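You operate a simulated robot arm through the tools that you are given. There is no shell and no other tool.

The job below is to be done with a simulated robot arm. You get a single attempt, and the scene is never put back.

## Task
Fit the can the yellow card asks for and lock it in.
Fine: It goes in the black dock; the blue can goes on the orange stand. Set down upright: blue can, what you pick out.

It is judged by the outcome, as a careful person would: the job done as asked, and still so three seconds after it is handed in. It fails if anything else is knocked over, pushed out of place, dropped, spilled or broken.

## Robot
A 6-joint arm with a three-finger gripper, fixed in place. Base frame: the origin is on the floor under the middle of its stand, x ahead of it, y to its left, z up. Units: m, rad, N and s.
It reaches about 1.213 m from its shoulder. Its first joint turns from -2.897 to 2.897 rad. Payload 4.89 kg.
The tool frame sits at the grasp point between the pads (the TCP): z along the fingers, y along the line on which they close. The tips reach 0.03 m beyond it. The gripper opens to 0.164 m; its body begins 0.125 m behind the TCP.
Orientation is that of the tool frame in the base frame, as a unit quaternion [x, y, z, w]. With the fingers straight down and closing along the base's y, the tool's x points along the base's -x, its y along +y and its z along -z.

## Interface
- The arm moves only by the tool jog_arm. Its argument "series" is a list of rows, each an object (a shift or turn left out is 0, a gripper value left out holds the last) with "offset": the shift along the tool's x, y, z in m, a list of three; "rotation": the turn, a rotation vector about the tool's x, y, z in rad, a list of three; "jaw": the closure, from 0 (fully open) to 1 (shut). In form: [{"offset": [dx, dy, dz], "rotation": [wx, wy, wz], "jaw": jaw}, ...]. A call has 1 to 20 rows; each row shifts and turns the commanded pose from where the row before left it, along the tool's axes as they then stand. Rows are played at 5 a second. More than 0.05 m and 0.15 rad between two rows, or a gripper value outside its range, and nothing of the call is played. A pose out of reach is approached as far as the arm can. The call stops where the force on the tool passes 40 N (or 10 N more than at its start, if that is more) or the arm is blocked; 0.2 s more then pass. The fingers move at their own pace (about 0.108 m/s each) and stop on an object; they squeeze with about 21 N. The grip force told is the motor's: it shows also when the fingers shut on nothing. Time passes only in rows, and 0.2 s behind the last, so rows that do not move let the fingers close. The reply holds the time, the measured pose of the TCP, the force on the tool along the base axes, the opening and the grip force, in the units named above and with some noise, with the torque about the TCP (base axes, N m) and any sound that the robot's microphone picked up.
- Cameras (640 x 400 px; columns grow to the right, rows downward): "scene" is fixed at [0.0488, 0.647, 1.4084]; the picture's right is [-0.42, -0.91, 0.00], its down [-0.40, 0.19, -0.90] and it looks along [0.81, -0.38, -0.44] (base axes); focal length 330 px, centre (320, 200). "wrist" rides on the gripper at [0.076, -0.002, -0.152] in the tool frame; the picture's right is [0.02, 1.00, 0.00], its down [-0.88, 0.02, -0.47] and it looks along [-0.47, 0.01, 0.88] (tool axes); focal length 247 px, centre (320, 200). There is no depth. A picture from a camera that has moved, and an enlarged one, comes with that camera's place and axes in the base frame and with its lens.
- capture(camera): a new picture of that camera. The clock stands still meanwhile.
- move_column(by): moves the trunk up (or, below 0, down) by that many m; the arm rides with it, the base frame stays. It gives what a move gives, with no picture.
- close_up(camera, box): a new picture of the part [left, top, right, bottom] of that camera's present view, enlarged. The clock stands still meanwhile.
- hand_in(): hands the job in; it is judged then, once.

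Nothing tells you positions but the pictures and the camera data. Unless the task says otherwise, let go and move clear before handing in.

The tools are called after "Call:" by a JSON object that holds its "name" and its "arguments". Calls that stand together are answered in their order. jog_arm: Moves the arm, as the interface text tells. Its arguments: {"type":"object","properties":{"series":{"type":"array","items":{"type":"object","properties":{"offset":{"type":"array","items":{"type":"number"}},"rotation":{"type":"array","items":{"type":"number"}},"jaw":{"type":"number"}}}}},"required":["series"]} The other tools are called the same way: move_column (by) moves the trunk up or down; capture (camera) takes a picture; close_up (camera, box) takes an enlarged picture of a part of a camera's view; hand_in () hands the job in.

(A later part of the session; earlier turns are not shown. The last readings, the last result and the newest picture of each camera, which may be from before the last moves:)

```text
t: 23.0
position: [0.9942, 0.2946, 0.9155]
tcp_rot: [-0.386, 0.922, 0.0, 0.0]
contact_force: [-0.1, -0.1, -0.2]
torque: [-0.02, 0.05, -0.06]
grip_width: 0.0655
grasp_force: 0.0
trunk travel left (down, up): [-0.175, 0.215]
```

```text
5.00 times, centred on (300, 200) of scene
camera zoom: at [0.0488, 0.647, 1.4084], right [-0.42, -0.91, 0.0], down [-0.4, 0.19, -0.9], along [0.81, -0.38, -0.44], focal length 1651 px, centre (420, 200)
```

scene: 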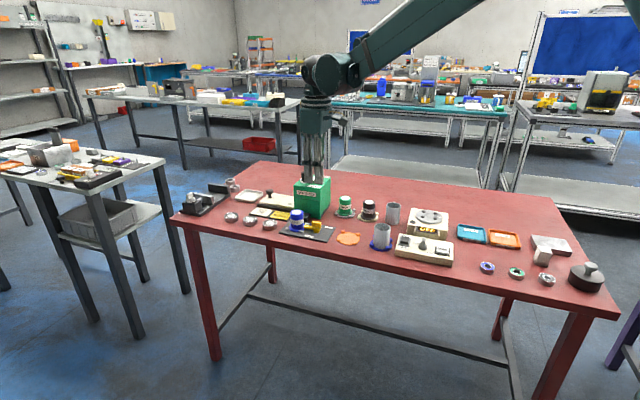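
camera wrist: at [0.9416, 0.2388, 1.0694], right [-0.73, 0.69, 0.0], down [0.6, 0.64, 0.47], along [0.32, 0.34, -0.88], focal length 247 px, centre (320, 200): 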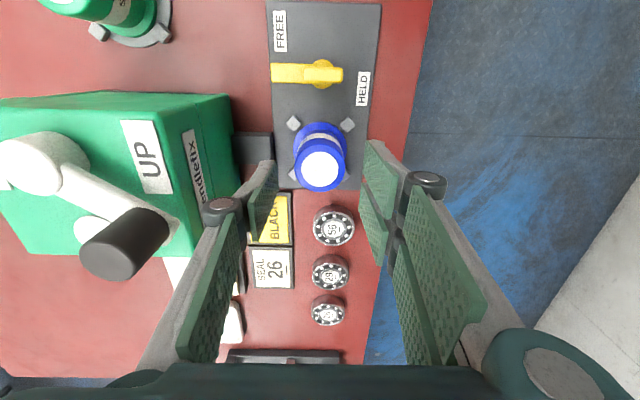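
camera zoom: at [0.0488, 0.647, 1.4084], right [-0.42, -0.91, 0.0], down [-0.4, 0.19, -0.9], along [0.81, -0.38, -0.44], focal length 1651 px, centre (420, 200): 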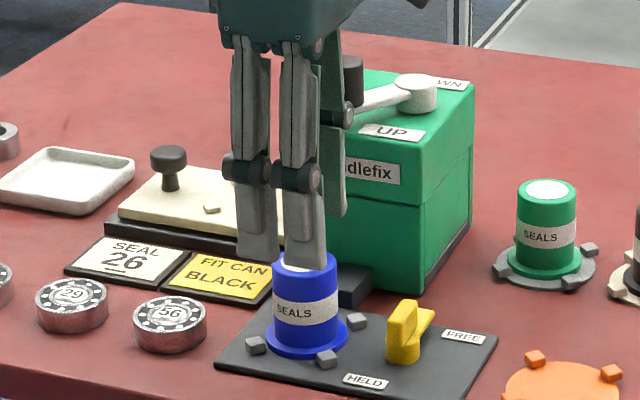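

The alignment is within about 1 mm. I'll go down to grip height, where the tips stay above the press's foot block, and close on the can.

Call:
{"name": "jog_arm", "arguments": {"series": [{"offset": [0, 0, 0.025]}, {"offset": [0, 0, 0.02]}, {"offset": [0, 0, 0.0135]}, {}]}}

Call:
{"name": "capture", "arguments": {"camera": "wrist"}}

Call:
{"name": "close_up", "arguments": {"camera": "scene", "box": [260, 170, 340, 235]}}

```text
t: 24.0
position: [0.9954, 0.2939, 0.8583]
tcp_rot: [-0.386, 0.923, 0.0, 0.0]
contact_force: [0.2, 0.2, 0.5]
torque: [0.0, 0.01, 0.02]
grip_width: 0.0657
grasp_force: 0.2
trunk travel left (down, up): [-0.175, 0.215]
```

```text
taken
camera wrist: at [0.9423, 0.2388, 1.0114], right [-0.73, 0.69, 0.0], down [0.6, 0.64, 0.47], along [0.32, 0.34, -0.88], focal length 247 px, centre (320, 200)
```

wrist: 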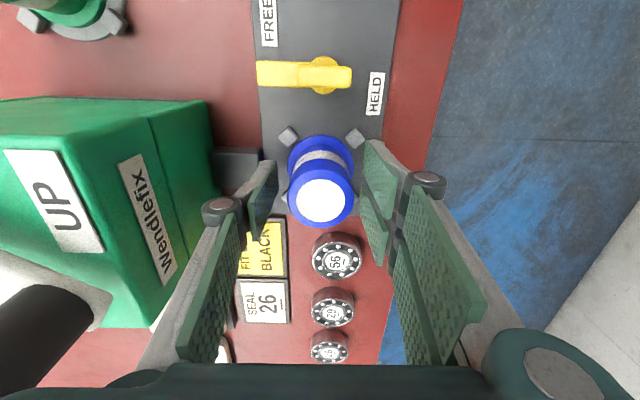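

```text
6.15 times, centred on (300, 202) of scene
camera zoom: at [0.0488, 0.647, 1.4084], right [-0.42, -0.91, 0.0], down [-0.4, 0.19, -0.9], along [0.81, -0.38, -0.44], focal length 2032 px, centre (443, 185)
```

zoom: 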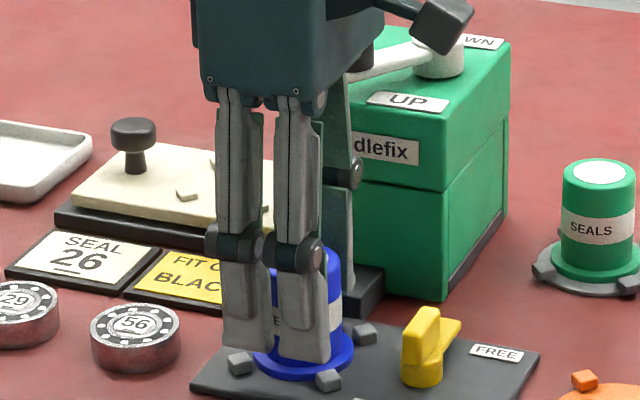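

Call:
{"name": "jog_arm", "arguments": {"series": [{"jaw": 0.7}, {"jaw": 0.78}, {"jaw": 0.85}, {"jaw": 1.0}, {}]}}

Call:
{"name": "close_up", "arguments": {"camera": "wrist", "box": [240, 120, 400, 220]}}

```text
t: 25.2
position: [0.9951, 0.2943, 0.8598]
tcp_rot: [-0.386, 0.923, 0.0, 0.0]
contact_force: [0.5, 0.0, -0.2]
torque: [-0.01, 0.0, -0.04]
grip_width: 0.0435
grasp_force: 20.7
trunk travel left (down, up): [-0.175, 0.215]
```

```text
4.00 times, centred on (320, 170) of wrist
camera zoom: at [0.9423, 0.2388, 1.0117], right [-0.73, 0.69, 0.0], down [0.6, 0.64, 0.47], along [0.32, 0.34, -0.88], focal length 988 px, centre (320, 320)
```

zoom: 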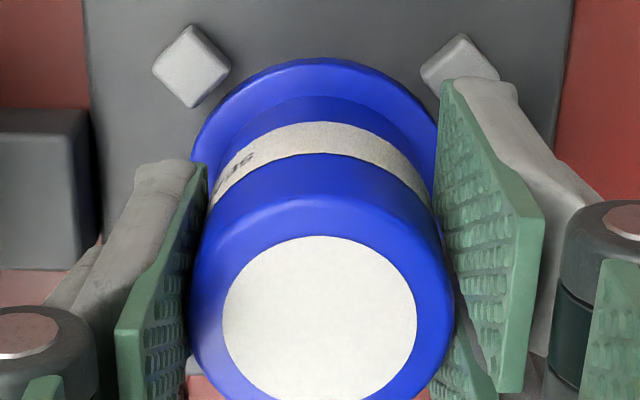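

The can is gripped at a 43.5 mm width. I'll lift it a little first to confirm it comes free.

Call:
{"name": "jog_arm", "arguments": {"series": [{"offset": [0, 0, -0.004]}, {"offset": [0, 0, -0.008]}, {"offset": [0, 0, -0.015]}, {}]}}

Call:
{"name": "close_up", "arguments": {"camera": "scene", "box": [260, 170, 340, 235]}}

```text
t: 26.2
position: [0.9947, 0.2954, 0.8867]
tcp_rot: [-0.385, 0.923, 0.0, 0.0]
contact_force: [-0.1, -0.2, -0.9]
torque: [0.02, 0.0, -0.02]
grip_width: 0.0435
grasp_force: 21.1
trunk travel left (down, up): [-0.175, 0.215]
```

```text
6.15 times, centred on (300, 202) of scene
camera zoom: at [0.0488, 0.647, 1.4084], right [-0.42, -0.91, 0.0], down [-0.4, 0.19, -0.9], along [0.81, -0.38, -0.44], focal length 2032 px, centre (443, 185)
```

zoom: 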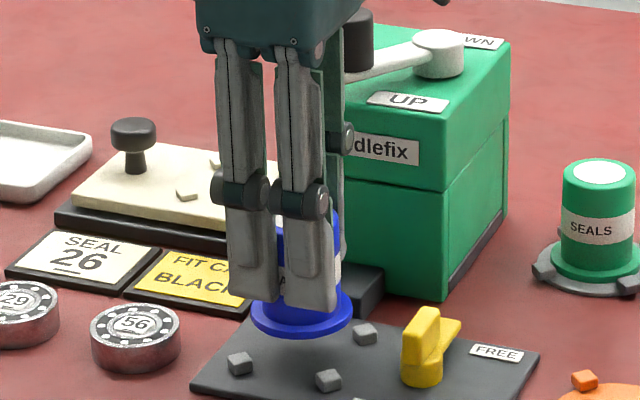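

The can lifts cleanly. I'll raise it above lever height and carry it over to the orange stand.

Call:
{"name": "jog_arm", "arguments": {"series": [{"offset": [0, 0, -0.03]}, {"offset": [0, 0, -0.03]}, {"offset": [0.03, 0, 0]}, {"offset": [0.0375, 0, 0]}, {"offset": [0.0375, 0, 0]}, {"offset": [0.0375, 0, 0]}, {"offset": [0.03, 0, 0]}, {"offset": [0.015, 0, 0]}, {}]}}

Call:
{"name": "capture", "arguments": {"camera": "wrist"}}

Call:
{"name": "capture", "arguments": {"camera": "scene"}}

Call:
{"name": "close_up", "arguments": {"camera": "scene", "box": [290, 170, 410, 260]}}

```text
t: 28.2
position: [0.8622, 0.1572, 0.9448]
tcp_rot: [-0.386, 0.923, 0.0, 0.0]
contact_force: [-0.2, 0.1, -1.4]
torque: [0.01, -0.02, 0.03]
grip_width: 0.0434
grasp_force: 21.3
trunk travel left (down, up): [-0.175, 0.215]
```

```text
taken
camera wrist: at [0.8099, 0.1026, 1.0977], right [-0.73, 0.69, 0.0], down [0.6, 0.64, 0.47], along [0.33, 0.34, -0.88], focal length 247 px, centre (320, 200)
```

wrist: 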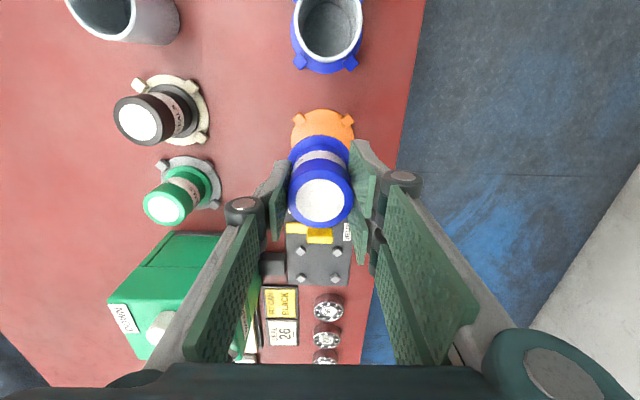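

```text
taken
```

scene: 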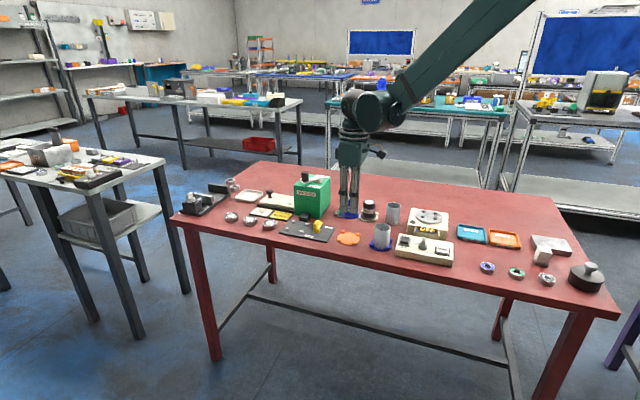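

```text
4.44 times, centred on (350, 215) of scene
camera zoom: at [0.0488, 0.647, 1.4084], right [-0.42, -0.91, 0.0], down [-0.4, 0.19, -0.9], along [0.81, -0.38, -0.44], focal length 1467 px, centre (187, 133)
```

zoom: 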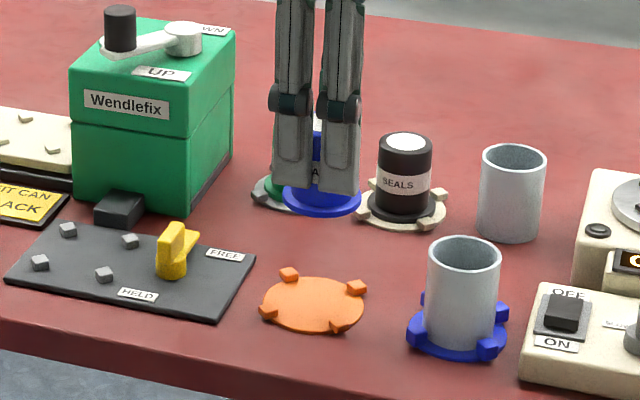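

Call:
{"name": "close_up", "arguments": {"camera": "wrist", "box": [260, 90, 388, 170]}}

```text
5.00 times, centred on (324, 130) of wrist
camera zoom: at [0.8099, 0.1026, 1.0977], right [-0.73, 0.69, 0.0], down [0.6, 0.64, 0.47], along [0.33, 0.34, -0.88], focal length 1235 px, centre (300, 550)
```

zoom: 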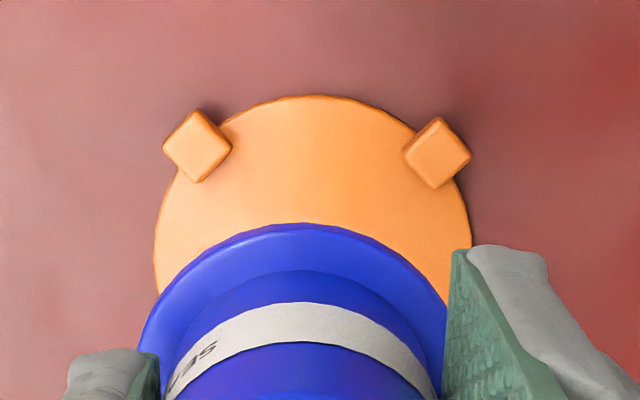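

The stand's centre is about 3–4 mm off the can axis. I'll correct and go down to just above the tabs, then check again.

Call:
{"name": "jog_arm", "arguments": {"series": [{"offset": [-0.002, 0.0035, 0]}, {"offset": [0, 0, 0.025]}, {"offset": [0, 0, 0.025]}, {"offset": [0, 0, 0.015]}, {}]}}

Call:
{"name": "close_up", "arguments": {"camera": "wrist", "box": [240, 80, 400, 180]}}

Call:
{"name": "close_up", "arguments": {"camera": "scene", "box": [316, 205, 380, 245]}}

```text
t: 29.4
position: [0.8624, 0.1643, 0.8799]
tcp_rot: [-0.386, 0.922, 0.001, 0.0]
contact_force: [-0.2, 0.0, -0.9]
torque: [0.01, 0.02, 0.02]
grip_width: 0.0433
grasp_force: 21.3
trunk travel left (down, up): [-0.175, 0.215]
```

```text
4.00 times, centred on (320, 130) of wrist
camera zoom: at [0.8095, 0.1086, 1.0334], right [-0.73, 0.69, 0.0], down [0.6, 0.64, 0.47], along [0.32, 0.34, -0.88], focal length 988 px, centre (320, 480)
```

zoom: 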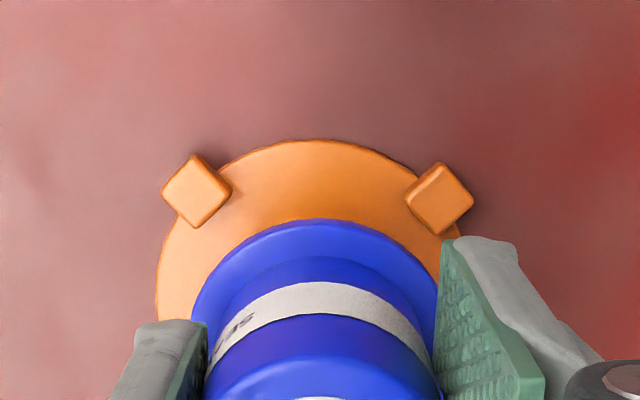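

```text
10.00 times, centred on (348, 225) of scene
camera zoom: at [0.0488, 0.647, 1.4084], right [-0.42, -0.91, 0.0], down [-0.4, 0.19, -0.9], along [0.81, -0.38, -0.44], focal length 3302 px, centre (40, -50)
```

zoom: 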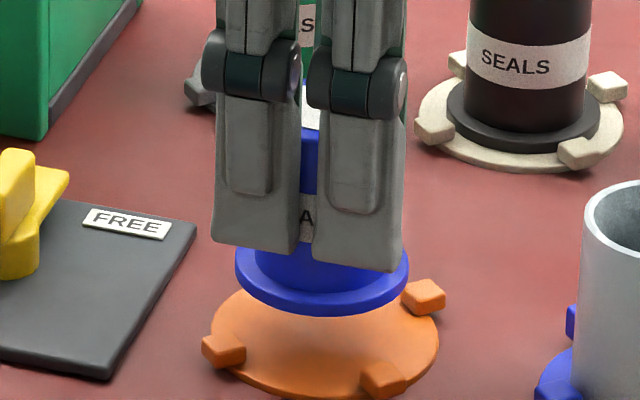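

The can is centred over the stand within about 1 mm in both views. I'll lower in small steps and watch for contact.

Call:
{"name": "jog_arm", "arguments": {"series": [{"offset": [0, 0, 0.01]}, {"offset": [0, 0, 0.008]}, {}]}}

Call:
{"name": "close_up", "arguments": {"camera": "scene", "box": [316, 205, 380, 245]}}

```text
t: 30.2
position: [0.8609, 0.166, 0.861]
tcp_rot: [-0.386, 0.922, 0.0, 0.0]
contact_force: [0.7, 0.8, -1.6]
torque: [-0.01, -0.01, 0.04]
grip_width: 0.0437
grasp_force: 21.0
trunk travel left (down, up): [-0.175, 0.215]
```

```text
10.00 times, centred on (348, 225) of scene
camera zoom: at [0.0488, 0.647, 1.4084], right [-0.42, -0.91, 0.0], down [-0.4, 0.19, -0.9], along [0.81, -0.38, -0.44], focal length 3302 px, centre (40, -50)
```

zoom: 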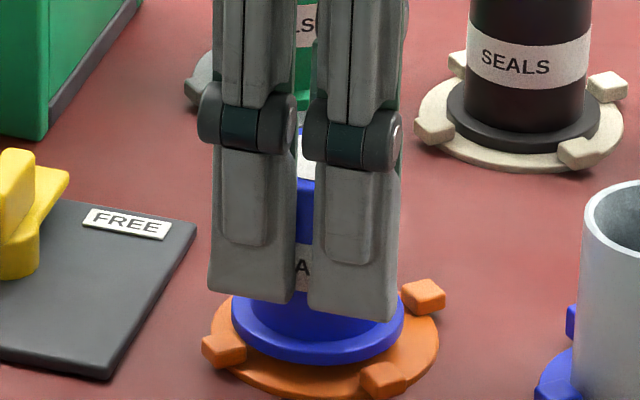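

Call:
{"name": "close_up", "arguments": {"camera": "wrist", "box": [240, 80, 400, 180]}}

```text
4.00 times, centred on (320, 130) of wrist
camera zoom: at [0.8093, 0.1095, 1.015], right [-0.73, 0.69, 0.0], down [0.6, 0.64, 0.47], along [0.32, 0.34, -0.88], focal length 988 px, centre (320, 480)
```

zoom: 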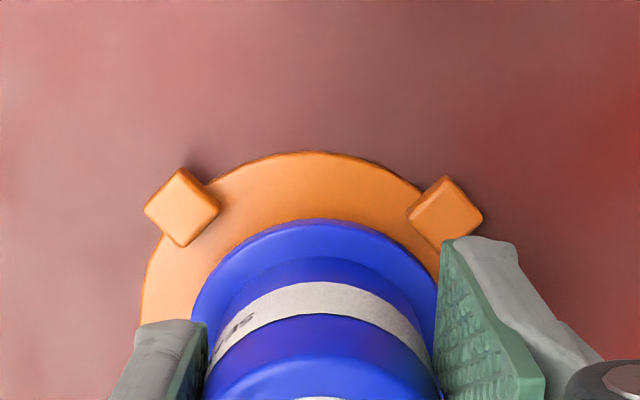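

Call:
{"name": "jog_arm", "arguments": {"series": [{"offset": [0.0013, -0.0005, 0.002]}, {"offset": [0, 0, 0.002]}, {}]}}

Call:
{"name": "close_up", "arguments": {"camera": "scene", "box": [316, 205, 380, 245]}}

```text
t: 31.0
position: [0.8617, 0.1633, 0.8576]
tcp_rot: [-0.386, 0.922, 0.001, 0.001]
contact_force: [-0.7, 0.0, -0.7]
torque: [-0.01, 0.0, 0.03]
grip_width: 0.0434
grasp_force: 20.8
trunk travel left (down, up): [-0.175, 0.215]
```

```text
10.00 times, centred on (348, 225) of scene
camera zoom: at [0.0488, 0.647, 1.4084], right [-0.42, -0.91, 0.0], down [-0.4, 0.19, -0.9], along [0.81, -0.38, -0.44], focal length 3302 px, centre (40, -50)
```

zoom: 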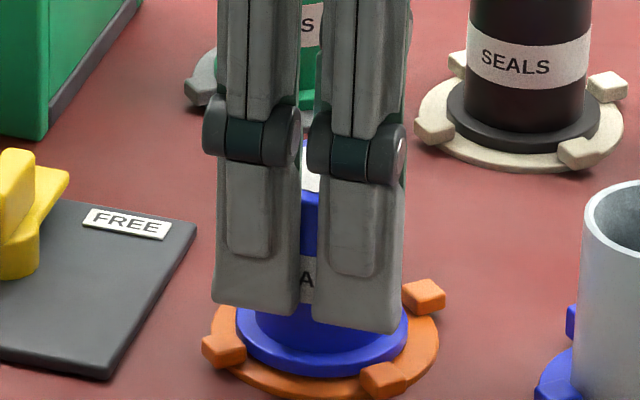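

Call:
{"name": "jog_arm", "arguments": {"series": [{"offset": [0, 0, 0.0015]}, {}]}}

```text
t: 31.6
position: [0.8614, 0.1633, 0.856]
tcp_rot: [-0.386, 0.923, 0.0, 0.0]
contact_force: [0.5, 0.3, -2.0]
torque: [0.01, 0.02, 0.0]
grip_width: 0.0433
grasp_force: 20.9
trunk travel left (down, up): [-0.175, 0.215]
```

Call:
{"name": "jog_arm", "arguments": {"series": [{"offset": [0, 0, 0.0015]}, {}]}}

Call:
{"name": "close_up", "arguments": {"camera": "scene", "box": [316, 205, 380, 245]}}

```text
t: 32.2
position: [0.8601, 0.1634, 0.8559]
tcp_rot: [-0.386, 0.923, -0.001, 0.001]
contact_force: [1.2, 0.6, 2.5]
torque: [0.0, -0.04, 0.02]
grip_width: 0.0435
grasp_force: 20.8
trunk travel left (down, up): [-0.175, 0.215]
```

```text
10.00 times, centred on (348, 225) of scene
camera zoom: at [0.0488, 0.647, 1.4084], right [-0.42, -0.91, 0.0], down [-0.4, 0.19, -0.9], along [0.81, -0.38, -0.44], focal length 3302 px, centre (40, -50)
```

zoom: 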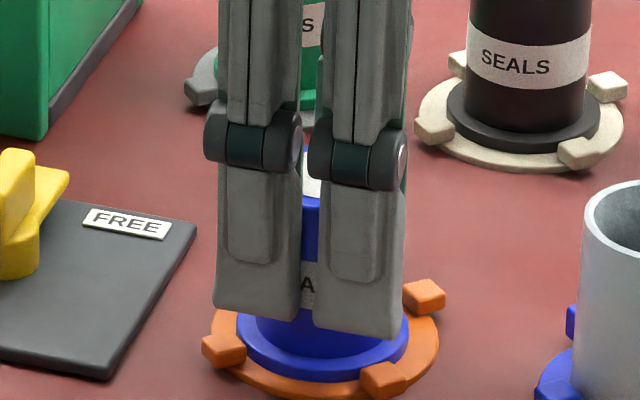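

Call:
{"name": "jog_arm", "arguments": {"series": [{"offset": [0, 0, 0.001]}, {}]}}

```text
t: 32.8
position: [0.8602, 0.1628, 0.8547]
tcp_rot: [-0.386, 0.923, 0.0, 0.0]
contact_force: [4.0, 4.8, 16.1]
torque: [0.18, -0.1, 0.03]
grip_width: 0.0435
grasp_force: 20.9
trunk travel left (down, up): [-0.175, 0.215]
```

The can is seated, with an upward reaction of 16 N. I'll ease off a little, open, and rise straight up.

Call:
{"name": "jog_arm", "arguments": {"series": [{"offset": [0, 0, -0.0008]}, {"jaw": 0.72}, {"jaw": 0.6}, {}, {}]}}

Call:
{"name": "close_up", "arguments": {"camera": "scene", "box": [316, 205, 380, 245]}}

Call:
{"name": "capture", "arguments": {"camera": "wrist"}}

```text
t: 34.0
position: [0.8624, 0.1639, 0.8559]
tcp_rot: [-0.385, 0.923, 0.0, 0.0]
contact_force: [0.5, -0.6, -0.1]
torque: [-0.01, 0.01, -0.02]
grip_width: 0.0656
grasp_force: 0.1
trunk travel left (down, up): [-0.175, 0.215]
```

```text
10.00 times, centred on (348, 225) of scene
camera zoom: at [0.0488, 0.647, 1.4084], right [-0.42, -0.91, 0.0], down [-0.4, 0.19, -0.9], along [0.81, -0.38, -0.44], focal length 3302 px, centre (40, -50)
```

zoom: 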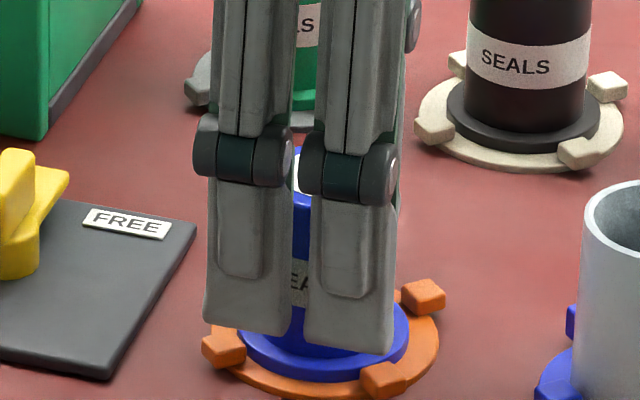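

```text
taken
camera wrist: at [0.8085, 0.1079, 1.0086], right [-0.73, 0.69, 0.0], down [0.6, 0.64, 0.47], along [0.32, 0.34, -0.88], focal length 247 px, centre (320, 200)
```

wrist: 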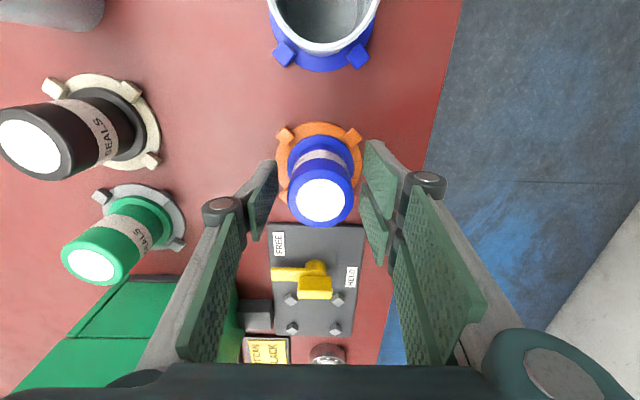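

Released, and the can stands upright within the tabs. I'll rise straight up and check it.

Call:
{"name": "jog_arm", "arguments": {"series": [{"offset": [0, 0, -0.02]}, {"offset": [0, 0, -0.04]}, {"offset": [0, 0, -0.045]}, {"offset": [0, 0, -0.045]}, {}]}}

Call:
{"name": "capture", "arguments": {"camera": "wrist"}}

Call:
{"name": "close_up", "arguments": {"camera": "scene", "box": [316, 195, 396, 245]}}

Call:
{"name": "close_up", "arguments": {"camera": "wrist", "box": [256, 80, 384, 160]}}

```text
t: 35.2
position: [0.858, 0.1653, 1.0078]
tcp_rot: [-0.386, 0.922, 0.001, 0.0]
contact_force: [0.4, 0.0, 1.1]
torque: [0.01, -0.13, -0.01]
grip_width: 0.0656
grasp_force: 0.2
trunk travel left (down, up): [-0.175, 0.215]
```

```text
taken
camera wrist: at [0.8058, 0.1106, 1.1603], right [-0.73, 0.69, 0.0], down [0.6, 0.64, 0.47], along [0.33, 0.34, -0.88], focal length 247 px, centre (320, 200)
```

wrist: 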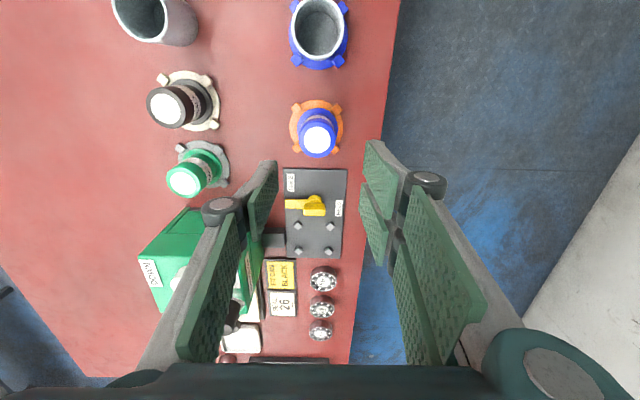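

```text
8.00 times, centred on (356, 220) of scene
camera zoom: at [0.0488, 0.647, 1.4084], right [-0.42, -0.91, 0.0], down [-0.4, 0.19, -0.9], along [0.81, -0.38, -0.44], focal length 2641 px, centre (32, 40)
```

zoom: 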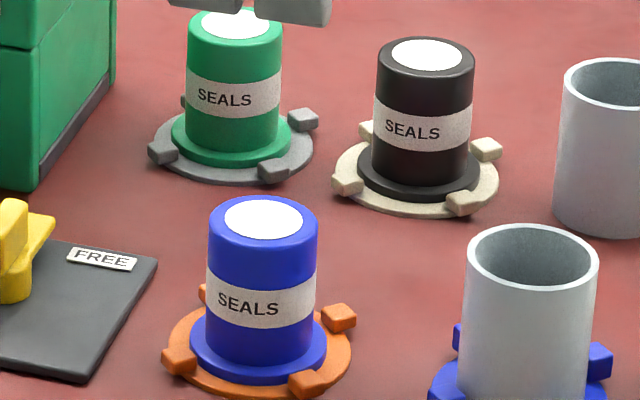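

```text
5.00 times, centred on (320, 120) of wrist
camera zoom: at [0.8058, 0.1106, 1.1603], right [-0.73, 0.69, 0.0], down [0.6, 0.64, 0.47], along [0.33, 0.34, -0.88], focal length 1235 px, centre (320, 600)
```

zoom: 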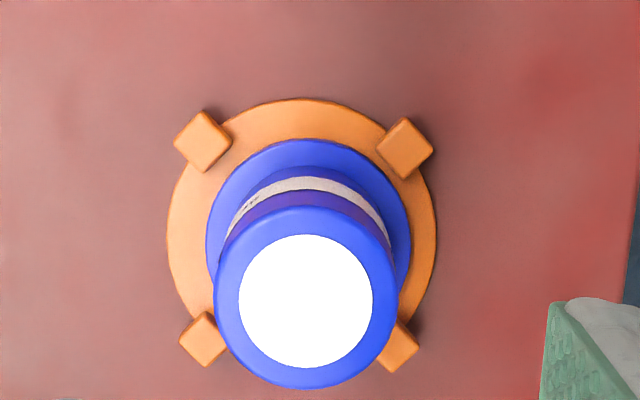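

The blue can stands upright on the orange stand inside its tabs. Now I'll move at a safe height over to the black can.

Call:
{"name": "jog_arm", "arguments": {"series": [{"offset": [0.008, -0.043, -0.005]}, {"offset": [0.008, -0.043, 0]}, {"offset": [0.008, -0.043, 0]}, {"offset": [0.008, -0.043, 0]}, {}]}}

Call:
{"name": "capture", "arguments": {"camera": "wrist"}}

Call:
{"name": "close_up", "arguments": {"camera": "wrist", "box": [256, 80, 384, 160]}}

Call:
{"name": "capture", "arguments": {"camera": "scene"}}

```text
t: 36.4
position: [0.9601, 0.0169, 1.0108]
tcp_rot: [-0.386, 0.923, 0.0, 0.0]
contact_force: [0.8, -0.5, -0.6]
torque: [0.04, 0.03, -0.03]
grip_width: 0.0656
grasp_force: 0.2
trunk travel left (down, up): [-0.175, 0.215]
```

```text
taken
camera wrist: at [0.9074, -0.0386, 1.1643], right [-0.73, 0.69, 0.0], down [0.61, 0.64, 0.47], along [0.32, 0.34, -0.88], focal length 247 px, centre (320, 200)
```

wrist: 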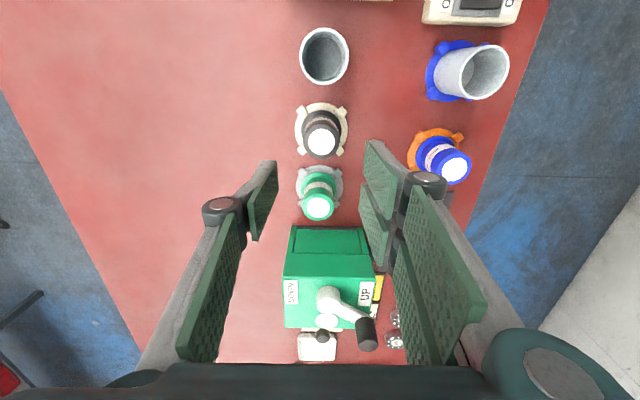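

```text
5.00 times, centred on (320, 120) of wrist
camera zoom: at [0.9074, -0.0386, 1.1643], right [-0.73, 0.69, 0.0], down [0.61, 0.64, 0.47], along [0.32, 0.34, -0.88], focal length 1235 px, centre (320, 600)
```

zoom: 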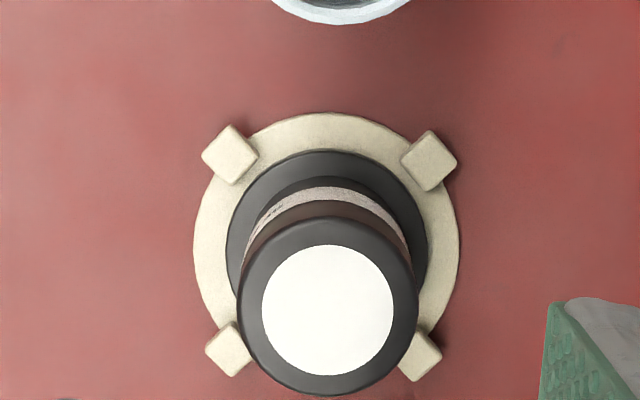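

```text
taken
```

scene: 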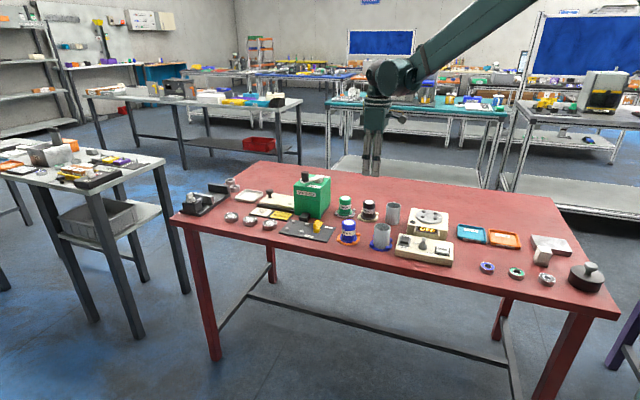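

Call:
{"name": "jog_arm", "arguments": {"series": [{"offset": [-0.003, 0.0023, 0]}, {"offset": [0, 0, 0.03]}, {"offset": [0, 0, 0.03]}, {"offset": [0, 0, 0.03]}, {}]}}

Call:
{"name": "close_up", "arguments": {"camera": "wrist", "box": [240, 120, 400, 220]}}

Call:
{"name": "close_up", "arguments": {"camera": "scene", "box": [320, 160, 420, 240]}}

```text
t: 37.6
position: [0.9604, 0.0216, 0.9221]
tcp_rot: [-0.386, 0.923, 0.0, 0.0]
contact_force: [0.8, 0.3, 0.3]
torque: [-0.03, 0.03, 0.0]
grip_width: 0.0656
grasp_force: 0.0
trunk travel left (down, up): [-0.175, 0.215]
```

```text
4.00 times, centred on (320, 170) of wrist
camera zoom: at [0.9085, -0.0337, 1.0747], right [-0.73, 0.69, 0.0], down [0.6, 0.64, 0.47], along [0.32, 0.34, -0.88], focal length 988 px, centre (320, 320)
```

zoom: 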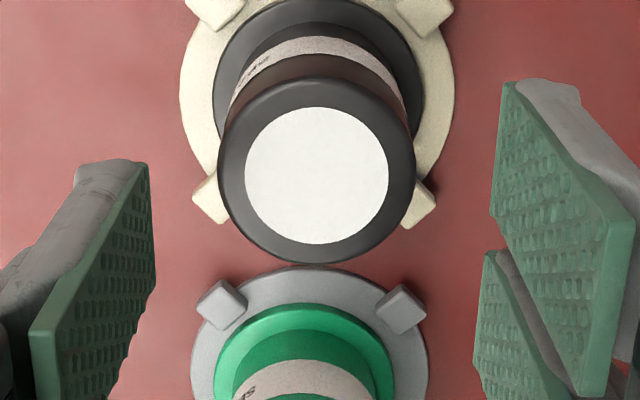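

```text
5.00 times, centred on (370, 200) of scene
camera zoom: at [0.0488, 0.647, 1.4084], right [-0.42, -0.91, 0.0], down [-0.4, 0.19, -0.9], along [0.81, -0.38, -0.44], focal length 1651 px, centre (70, 200)
```

zoom: 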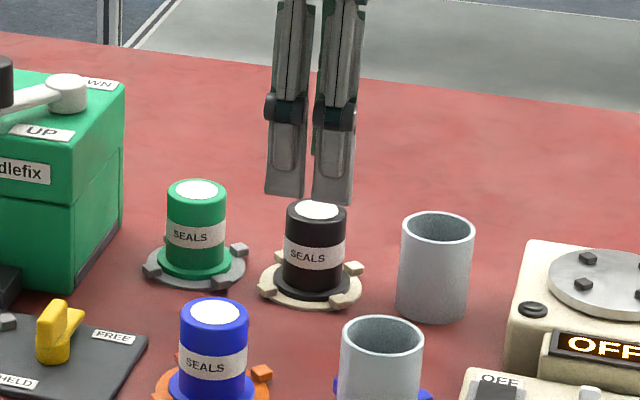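

The tool is centred over the black can within 1 mm. I'll go down and grip it at the same relative height as the blue one.

Call:
{"name": "jog_arm", "arguments": {"series": [{"offset": [0.001, 0, 0.025]}, {"offset": [0, 0, 0.025]}, {"offset": [0, 0, 0.015]}, {}, {"jaw": 0.7}, {"jaw": 0.78}, {"jaw": 0.85}, {"jaw": 1.0}, {}, {}]}}

Call:
{"name": "close_up", "arguments": {"camera": "scene", "box": [320, 160, 420, 240]}}

Call:
{"name": "close_up", "arguments": {"camera": "wrist", "box": [240, 120, 400, 220]}}

```text
t: 39.8
position: [0.9615, 0.0214, 0.8556]
tcp_rot: [-0.386, 0.923, 0.001, 0.001]
contact_force: [0.3, 0.2, -0.7]
torque: [0.07, 0.06, 0.0]
grip_width: 0.0434
grasp_force: 21.0
trunk travel left (down, up): [-0.175, 0.215]
```

```text
5.00 times, centred on (370, 200) of scene
camera zoom: at [0.0488, 0.647, 1.4084], right [-0.42, -0.91, 0.0], down [-0.4, 0.19, -0.9], along [0.81, -0.38, -0.44], focal length 1651 px, centre (70, 200)
```

zoom: 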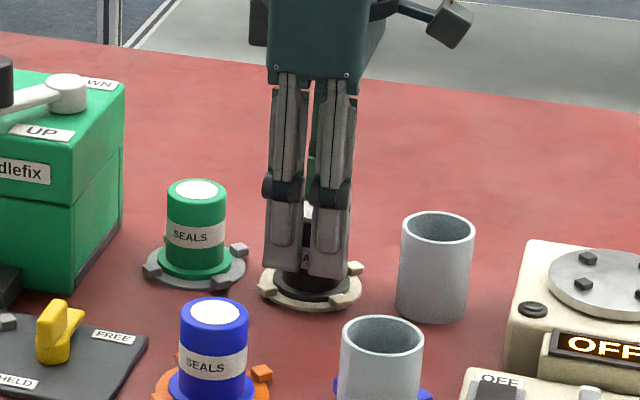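

```text
4.00 times, centred on (320, 170) of wrist
camera zoom: at [0.9089, -0.0332, 1.0099], right [-0.73, 0.69, 0.0], down [0.6, 0.64, 0.47], along [0.32, 0.34, -0.88], focal length 988 px, centre (320, 320)
```

zoom: 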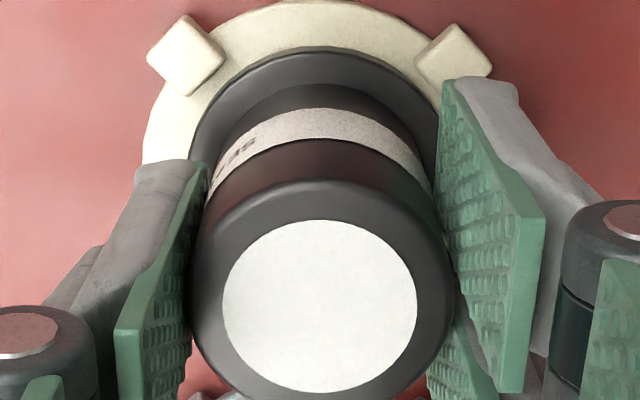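

The black can is gripped. I'll lift it well above the other cans, test-lifting first, and then carry it to the dock.

Call:
{"name": "jog_arm", "arguments": {"series": [{"offset": [0, 0, -0.005]}, {"offset": [0, 0, -0.015]}, {"offset": [0, 0, -0.03]}, {"offset": [0, 0, -0.035]}, {"offset": [0, 0, -0.035]}, {}]}}

Call:
{"name": "capture", "arguments": {"camera": "scene"}}

```text
t: 41.2
position: [0.9624, 0.0206, 0.9756]
tcp_rot: [-0.386, 0.922, 0.001, 0.0]
contact_force: [-0.5, 1.2, -0.1]
torque: [0.01, -0.06, 0.0]
grip_width: 0.0438
grasp_force: 20.6
trunk travel left (down, up): [-0.175, 0.215]
```

```text
taken
```

scene: 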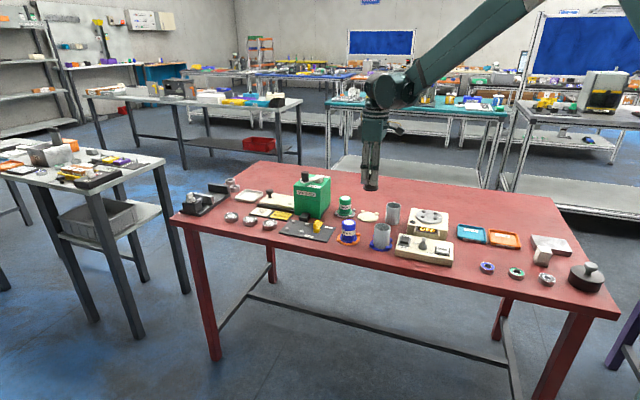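

Call:
{"name": "jog_arm", "arguments": {"series": [{"offset": [-0.0125, 0.0418, 0]}, {"offset": [-0.0125, 0.0418, 0]}, {"offset": [-0.0125, 0.0418, 0]}, {"offset": [-0.0125, 0.0417, 0]}, {"offset": [-0.0424, 0, 0]}, {"offset": [-0.0424, 0, 0]}, {"offset": [-0.0424, 0, 0]}, {"offset": [-0.03, 0, 0]}, {"offset": [-0.0124, 0, 0]}, {}, {}]}}

Call:
{"name": "capture", "arguments": {"camera": "wrist"}}

Call:
{"name": "close_up", "arguments": {"camera": "wrist", "box": [256, 80, 384, 160]}}

Call:
{"name": "close_up", "arguments": {"camera": "scene", "box": [260, 160, 360, 240]}}

```text
t: 43.6
position: [0.9967, 0.2933, 0.9724]
tcp_rot: [-0.386, 0.922, 0.0, 0.0]
contact_force: [0.9, 0.7, -1.8]
torque: [0.0, -0.01, 0.02]
grip_width: 0.0437
grasp_force: 20.7
trunk travel left (down, up): [-0.175, 0.215]
```

```text
taken
camera wrist: at [0.9436, 0.2382, 1.1254], right [-0.73, 0.69, 0.0], down [0.6, 0.64, 0.47], along [0.32, 0.34, -0.88], focal length 247 px, centre (320, 200)
```

wrist: 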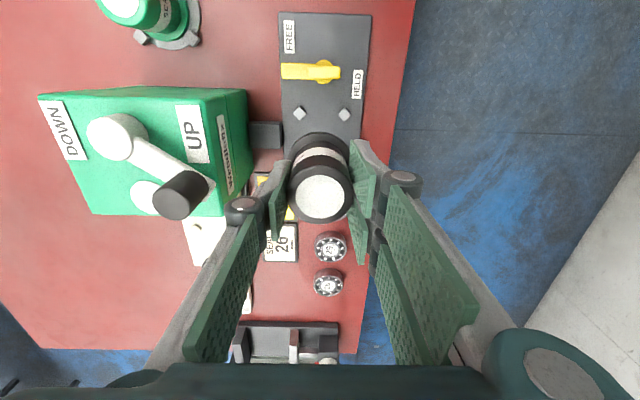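

```text
5.00 times, centred on (320, 120) of wrist
camera zoom: at [0.9436, 0.2382, 1.1254], right [-0.73, 0.69, 0.0], down [0.6, 0.64, 0.47], along [0.32, 0.34, -0.88], focal length 1235 px, centre (320, 600)
```

zoom: 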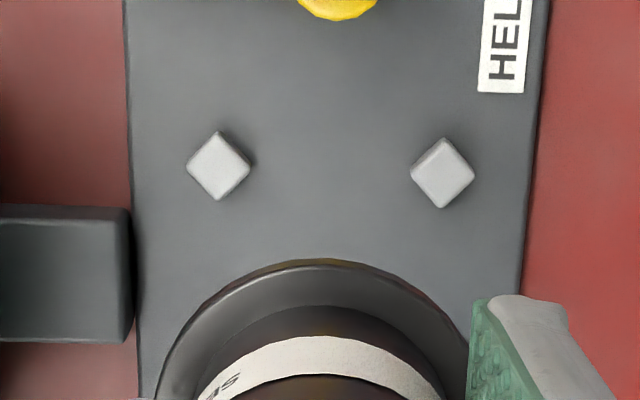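

```text
5.00 times, centred on (310, 200) of scene
camera zoom: at [0.0488, 0.647, 1.4084], right [-0.42, -0.91, 0.0], down [-0.4, 0.19, -0.9], along [0.81, -0.38, -0.44], focal length 1651 px, centre (370, 200)
```

zoom: 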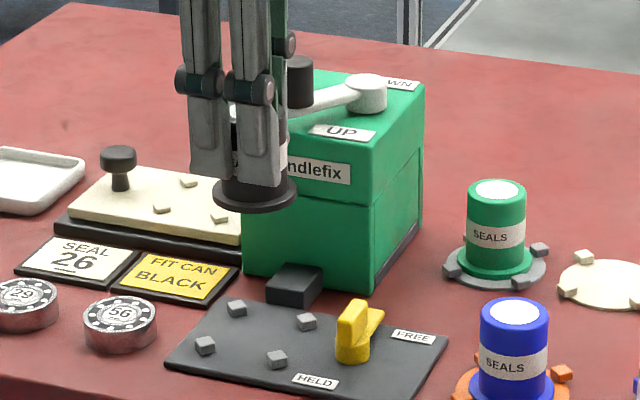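

The black can is over the dock, whose centre is about 2 mm off along the closing direction. I'll correct and go down to just above the tabs.

Call:
{"name": "jog_arm", "arguments": {"series": [{"offset": [0, 0.002, 0]}, {"offset": [0, 0, 0.03]}, {"offset": [0, 0, 0.03]}, {"offset": [0, 0, 0.025]}, {}]}}

Call:
{"name": "close_up", "arguments": {"camera": "wrist", "box": [240, 80, 400, 180]}}

Call:
{"name": "close_up", "arguments": {"camera": "scene", "box": [270, 195, 334, 235]}}

```text
t: 44.8
position: [0.9934, 0.2965, 0.8897]
tcp_rot: [-0.386, 0.922, 0.0, 0.0]
contact_force: [-0.7, 0.5, -2.2]
torque: [0.01, 0.06, -0.01]
grip_width: 0.0435
grasp_force: 20.7
trunk travel left (down, up): [-0.175, 0.215]
```

```text
4.00 times, centred on (320, 130) of wrist
camera zoom: at [0.9417, 0.2414, 1.043], right [-0.73, 0.69, 0.0], down [0.6, 0.64, 0.47], along [0.32, 0.34, -0.88], focal length 988 px, centre (320, 480)
```

zoom: 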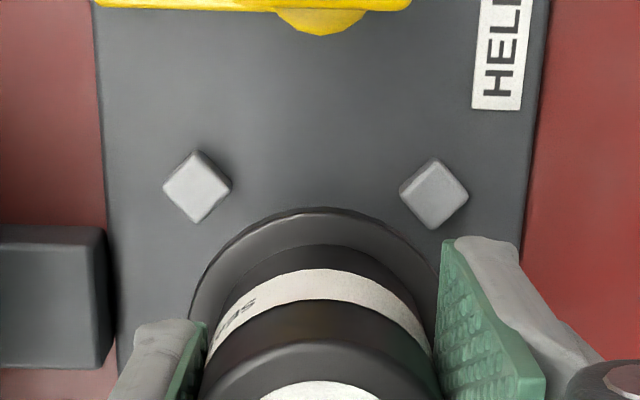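

```text
10.00 times, centred on (302, 215) of scene
camera zoom: at [0.0488, 0.647, 1.4084], right [-0.42, -0.91, 0.0], down [-0.4, 0.19, -0.9], along [0.81, -0.38, -0.44], focal length 3302 px, centre (500, 50)
```

zoom: 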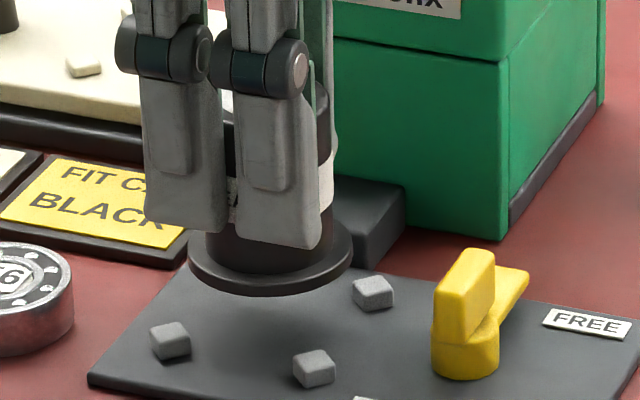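

Both views agree that the can is centred over the dock tabs. I'll lower it in stages.

Call:
{"name": "jog_arm", "arguments": {"series": [{"offset": [0, 0, 0.01]}, {"offset": [0, 0, 0.01]}, {}]}}

Call:
{"name": "close_up", "arguments": {"camera": "wrist", "box": [240, 80, 400, 180]}}

Call:
{"name": "close_up", "arguments": {"camera": "scene", "box": [270, 195, 334, 235]}}

```text
t: 45.6
position: [0.9946, 0.2986, 0.8695]
tcp_rot: [-0.386, 0.923, 0.0, 0.0]
contact_force: [-0.8, 0.1, -2.4]
torque: [0.03, 0.03, -0.01]
grip_width: 0.0436
grasp_force: 21.5
trunk travel left (down, up): [-0.175, 0.215]
```

```text
4.00 times, centred on (320, 130) of wrist
camera zoom: at [0.9422, 0.2418, 1.0223], right [-0.73, 0.69, 0.0], down [0.6, 0.64, 0.47], along [0.32, 0.34, -0.88], focal length 988 px, centre (320, 480)
```

zoom: 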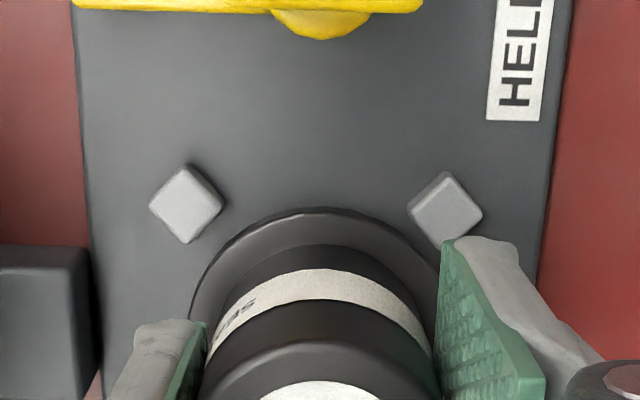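

```text
10.00 times, centred on (302, 215) of scene
camera zoom: at [0.0488, 0.647, 1.4084], right [-0.42, -0.91, 0.0], down [-0.4, 0.19, -0.9], along [0.81, -0.38, -0.44], focal length 3302 px, centre (500, 50)
```

zoom: 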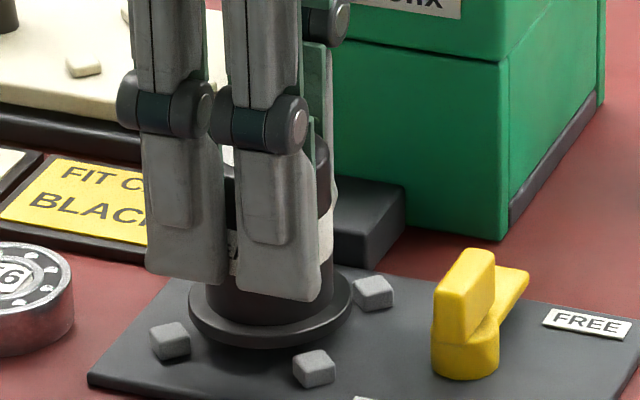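

Call:
{"name": "jog_arm", "arguments": {"series": [{"offset": [0.0003, 0, 0.004]}, {"offset": [0, 0, 0.003]}, {}]}}

Call:
{"name": "close_up", "arguments": {"camera": "scene", "box": [270, 195, 334, 235]}}

```text
t: 46.4
position: [0.9945, 0.2967, 0.8631]
tcp_rot: [-0.386, 0.922, 0.0, 0.0]
contact_force: [0.1, 0.1, -1.4]
torque: [0.02, 0.0, 0.01]
grip_width: 0.0433
grasp_force: 21.3
trunk travel left (down, up): [-0.175, 0.215]
```

```text
10.00 times, centred on (302, 215) of scene
camera zoom: at [0.0488, 0.647, 1.4084], right [-0.42, -0.91, 0.0], down [-0.4, 0.19, -0.9], along [0.81, -0.38, -0.44], focal length 3302 px, centre (500, 50)
```

zoom: 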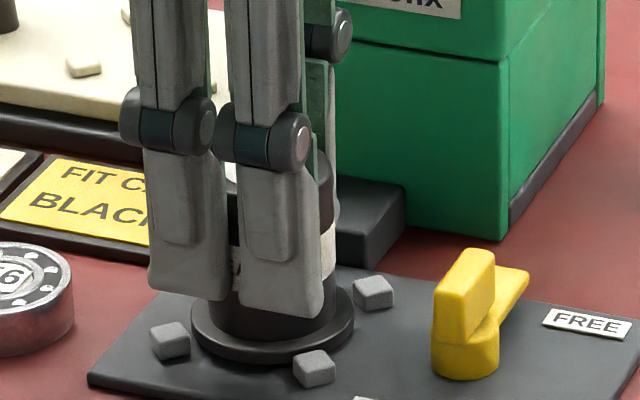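

Call:
{"name": "jog_arm", "arguments": {"series": [{"offset": [0, 0, 0.0015]}, {}]}}

```text
t: 47.0
position: [0.9944, 0.2969, 0.8616]
tcp_rot: [-0.385, 0.923, -0.001, -0.001]
contact_force: [-0.2, -0.4, -1.3]
torque: [-0.02, -0.01, -0.03]
grip_width: 0.0435
grasp_force: 21.2
trunk travel left (down, up): [-0.175, 0.215]
```

Call:
{"name": "jog_arm", "arguments": {"series": [{"offset": [0, 0, 0.0015]}, {}]}}

```text
t: 47.6
position: [0.9938, 0.2963, 0.8594]
tcp_rot: [-0.385, 0.923, 0.001, 0.0]
contact_force: [-0.7, 0.5, -1.3]
torque: [0.04, -0.02, 0.0]
grip_width: 0.0434
grasp_force: 20.8
trunk travel left (down, up): [-0.175, 0.215]
```

Call:
{"name": "jog_arm", "arguments": {"series": [{"offset": [0, 0, 0.0015]}, {}]}}

Call:
{"name": "close_up", "arguments": {"camera": "scene", "box": [270, 195, 334, 235]}}

```text
t: 48.2
position: [0.9935, 0.2955, 0.8597]
tcp_rot: [-0.386, 0.923, 0.001, 0.001]
contact_force: [3.6, 3.4, 15.1]
torque: [0.11, -0.07, -0.04]
grip_width: 0.0433
grasp_force: 20.5
trunk travel left (down, up): [-0.175, 0.215]
```

```text
10.00 times, centred on (302, 215) of scene
camera zoom: at [0.0488, 0.647, 1.4084], right [-0.42, -0.91, 0.0], down [-0.4, 0.19, -0.9], along [0.81, -0.38, -0.44], focal length 3302 px, centre (500, 50)
```

zoom: 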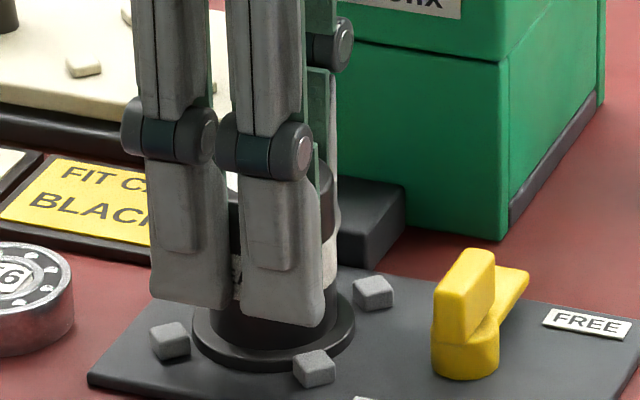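

The can is on the dock plate, with contact at the expected height. I'll ease off, open and rise to inspect.

Call:
{"name": "jog_arm", "arguments": {"series": [{"offset": [0, 0, -0.0008]}, {"jaw": 0.72}, {"jaw": 0.62}, {}, {"offset": [0, 0, -0.02]}, {"offset": [0, 0, -0.04]}, {"offset": [0, 0, -0.045]}, {"offset": [0, 0, -0.045]}, {"offset": [0, 0, -0.02]}, {}]}}

Call:
{"name": "close_up", "arguments": {"camera": "scene", "box": [280, 200, 344, 240]}}

Call:
{"name": "close_up", "arguments": {"camera": "wrist", "box": [256, 80, 384, 160]}}

Call:
{"name": "capture", "arguments": {"camera": "wrist"}}

```text
t: 50.4
position: [0.9944, 0.2959, 1.0302]
tcp_rot: [-0.386, 0.923, -0.001, 0.001]
contact_force: [-0.3, -0.6, 0.5]
torque: [0.03, -0.11, 0.01]
grip_width: 0.0624
grasp_force: 0.0
trunk travel left (down, up): [-0.175, 0.215]
```

```text
10.00 times, centred on (312, 220) of scene
camera zoom: at [0.0488, 0.647, 1.4084], right [-0.42, -0.91, 0.0], down [-0.4, 0.19, -0.9], along [0.81, -0.38, -0.44], focal length 3302 px, centre (400, 0)
```

zoom: 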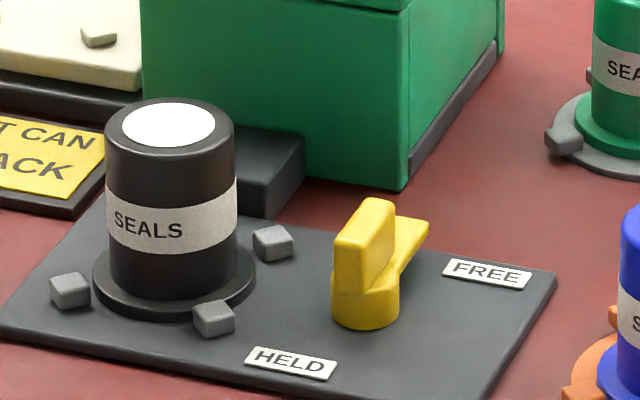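

```text
5.00 times, centred on (320, 120) of wrist
camera zoom: at [0.9417, 0.2404, 1.1831], right [-0.73, 0.69, 0.0], down [0.6, 0.64, 0.47], along [0.33, 0.34, -0.88], focal length 1235 px, centre (320, 600)
```

zoom: 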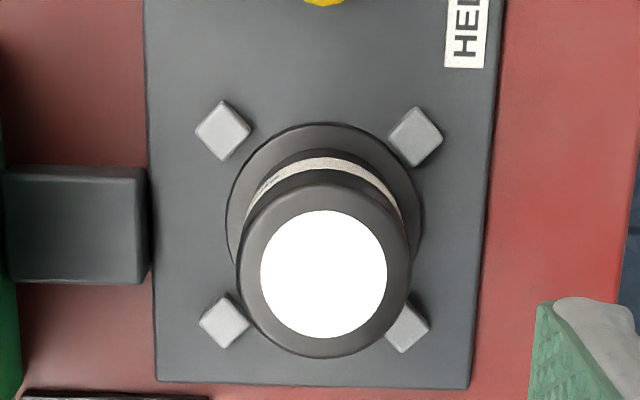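

```text
taken
camera wrist: at [0.9417, 0.2404, 1.1831], right [-0.73, 0.69, 0.0], down [0.6, 0.64, 0.47], along [0.33, 0.34, -0.88], focal length 247 px, centre (320, 200)
```

wrist: 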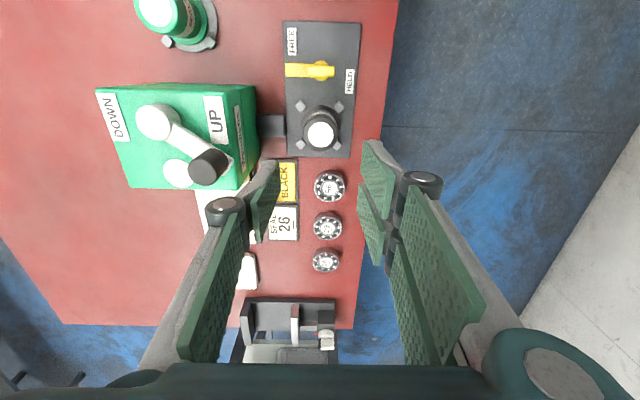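

The black can is upright inside the dock tabs but sits about 2.4 mm toward the front. I'll re-grip it with the fingers centred on the dock so that closing nudges it to the middle.

Call:
{"name": "jog_arm", "arguments": {"series": [{"offset": [-0.0005, -0.0013, 0]}, {"offset": [0, 0, 0.04]}, {"offset": [0, 0, 0.04]}, {"offset": [0, 0, 0.04]}, {"offset": [0, 0, 0.03]}, {"offset": [0, 0, 0.0175]}, {}]}}

Call:
{"name": "close_up", "arguments": {"camera": "wrist", "box": [240, 80, 400, 180]}}

```text
t: 52.0
position: [0.9967, 0.2971, 0.8647]
tcp_rot: [-0.385, 0.923, 0.001, 0.001]
contact_force: [0.1, 0.7, 0.5]
torque: [-0.02, 0.03, -0.02]
grip_width: 0.0622
grasp_force: 0.1
trunk travel left (down, up): [-0.175, 0.215]
```

```text
4.00 times, centred on (320, 130) of wrist
camera zoom: at [0.9449, 0.2417, 1.0171], right [-0.73, 0.69, 0.0], down [0.6, 0.64, 0.47], along [0.32, 0.34, -0.88], focal length 988 px, centre (320, 480)
```

zoom: 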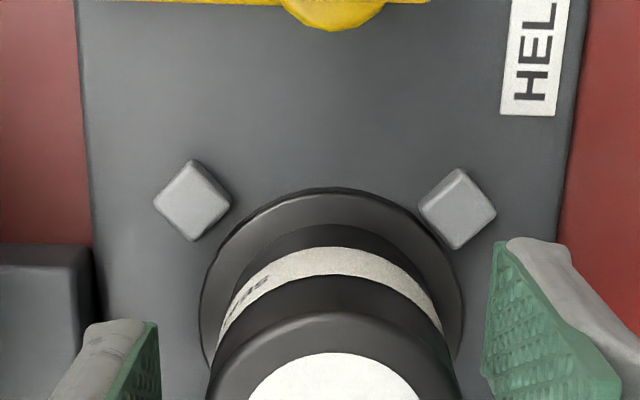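

Call:
{"name": "jog_arm", "arguments": {"series": [{"offset": [0.004, 0.0003, 0.003]}, {"offset": [0, 0, 0.002]}, {}, {"jaw": 0.7}, {"jaw": 0.78}, {"jaw": 0.85}, {"jaw": 1.0}, {}, {}]}}

Call:
{"name": "close_up", "arguments": {"camera": "wrist", "box": [240, 80, 400, 180]}}

```text
t: 54.0
position: [0.9947, 0.2949, 0.8589]
tcp_rot: [-0.386, 0.922, 0.0, 0.0]
contact_force: [-0.3, 0.4, -0.3]
torque: [-0.05, -0.03, 0.0]
grip_width: 0.0433
grasp_force: 21.0
trunk travel left (down, up): [-0.175, 0.215]
```

```text
4.00 times, centred on (320, 130) of wrist
camera zoom: at [0.9416, 0.2388, 1.0113], right [-0.73, 0.69, 0.0], down [0.6, 0.64, 0.47], along [0.32, 0.34, -0.88], focal length 988 px, centre (320, 480)
```

zoom: 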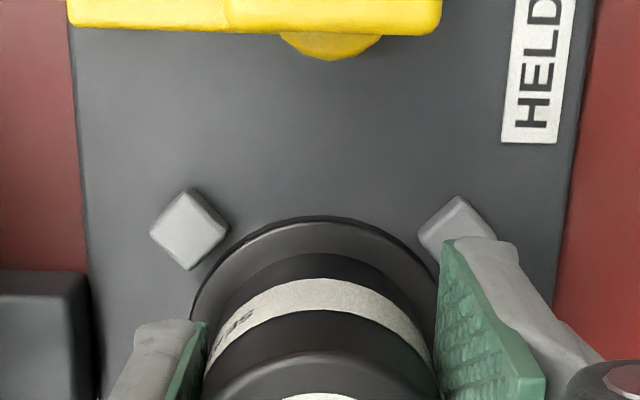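

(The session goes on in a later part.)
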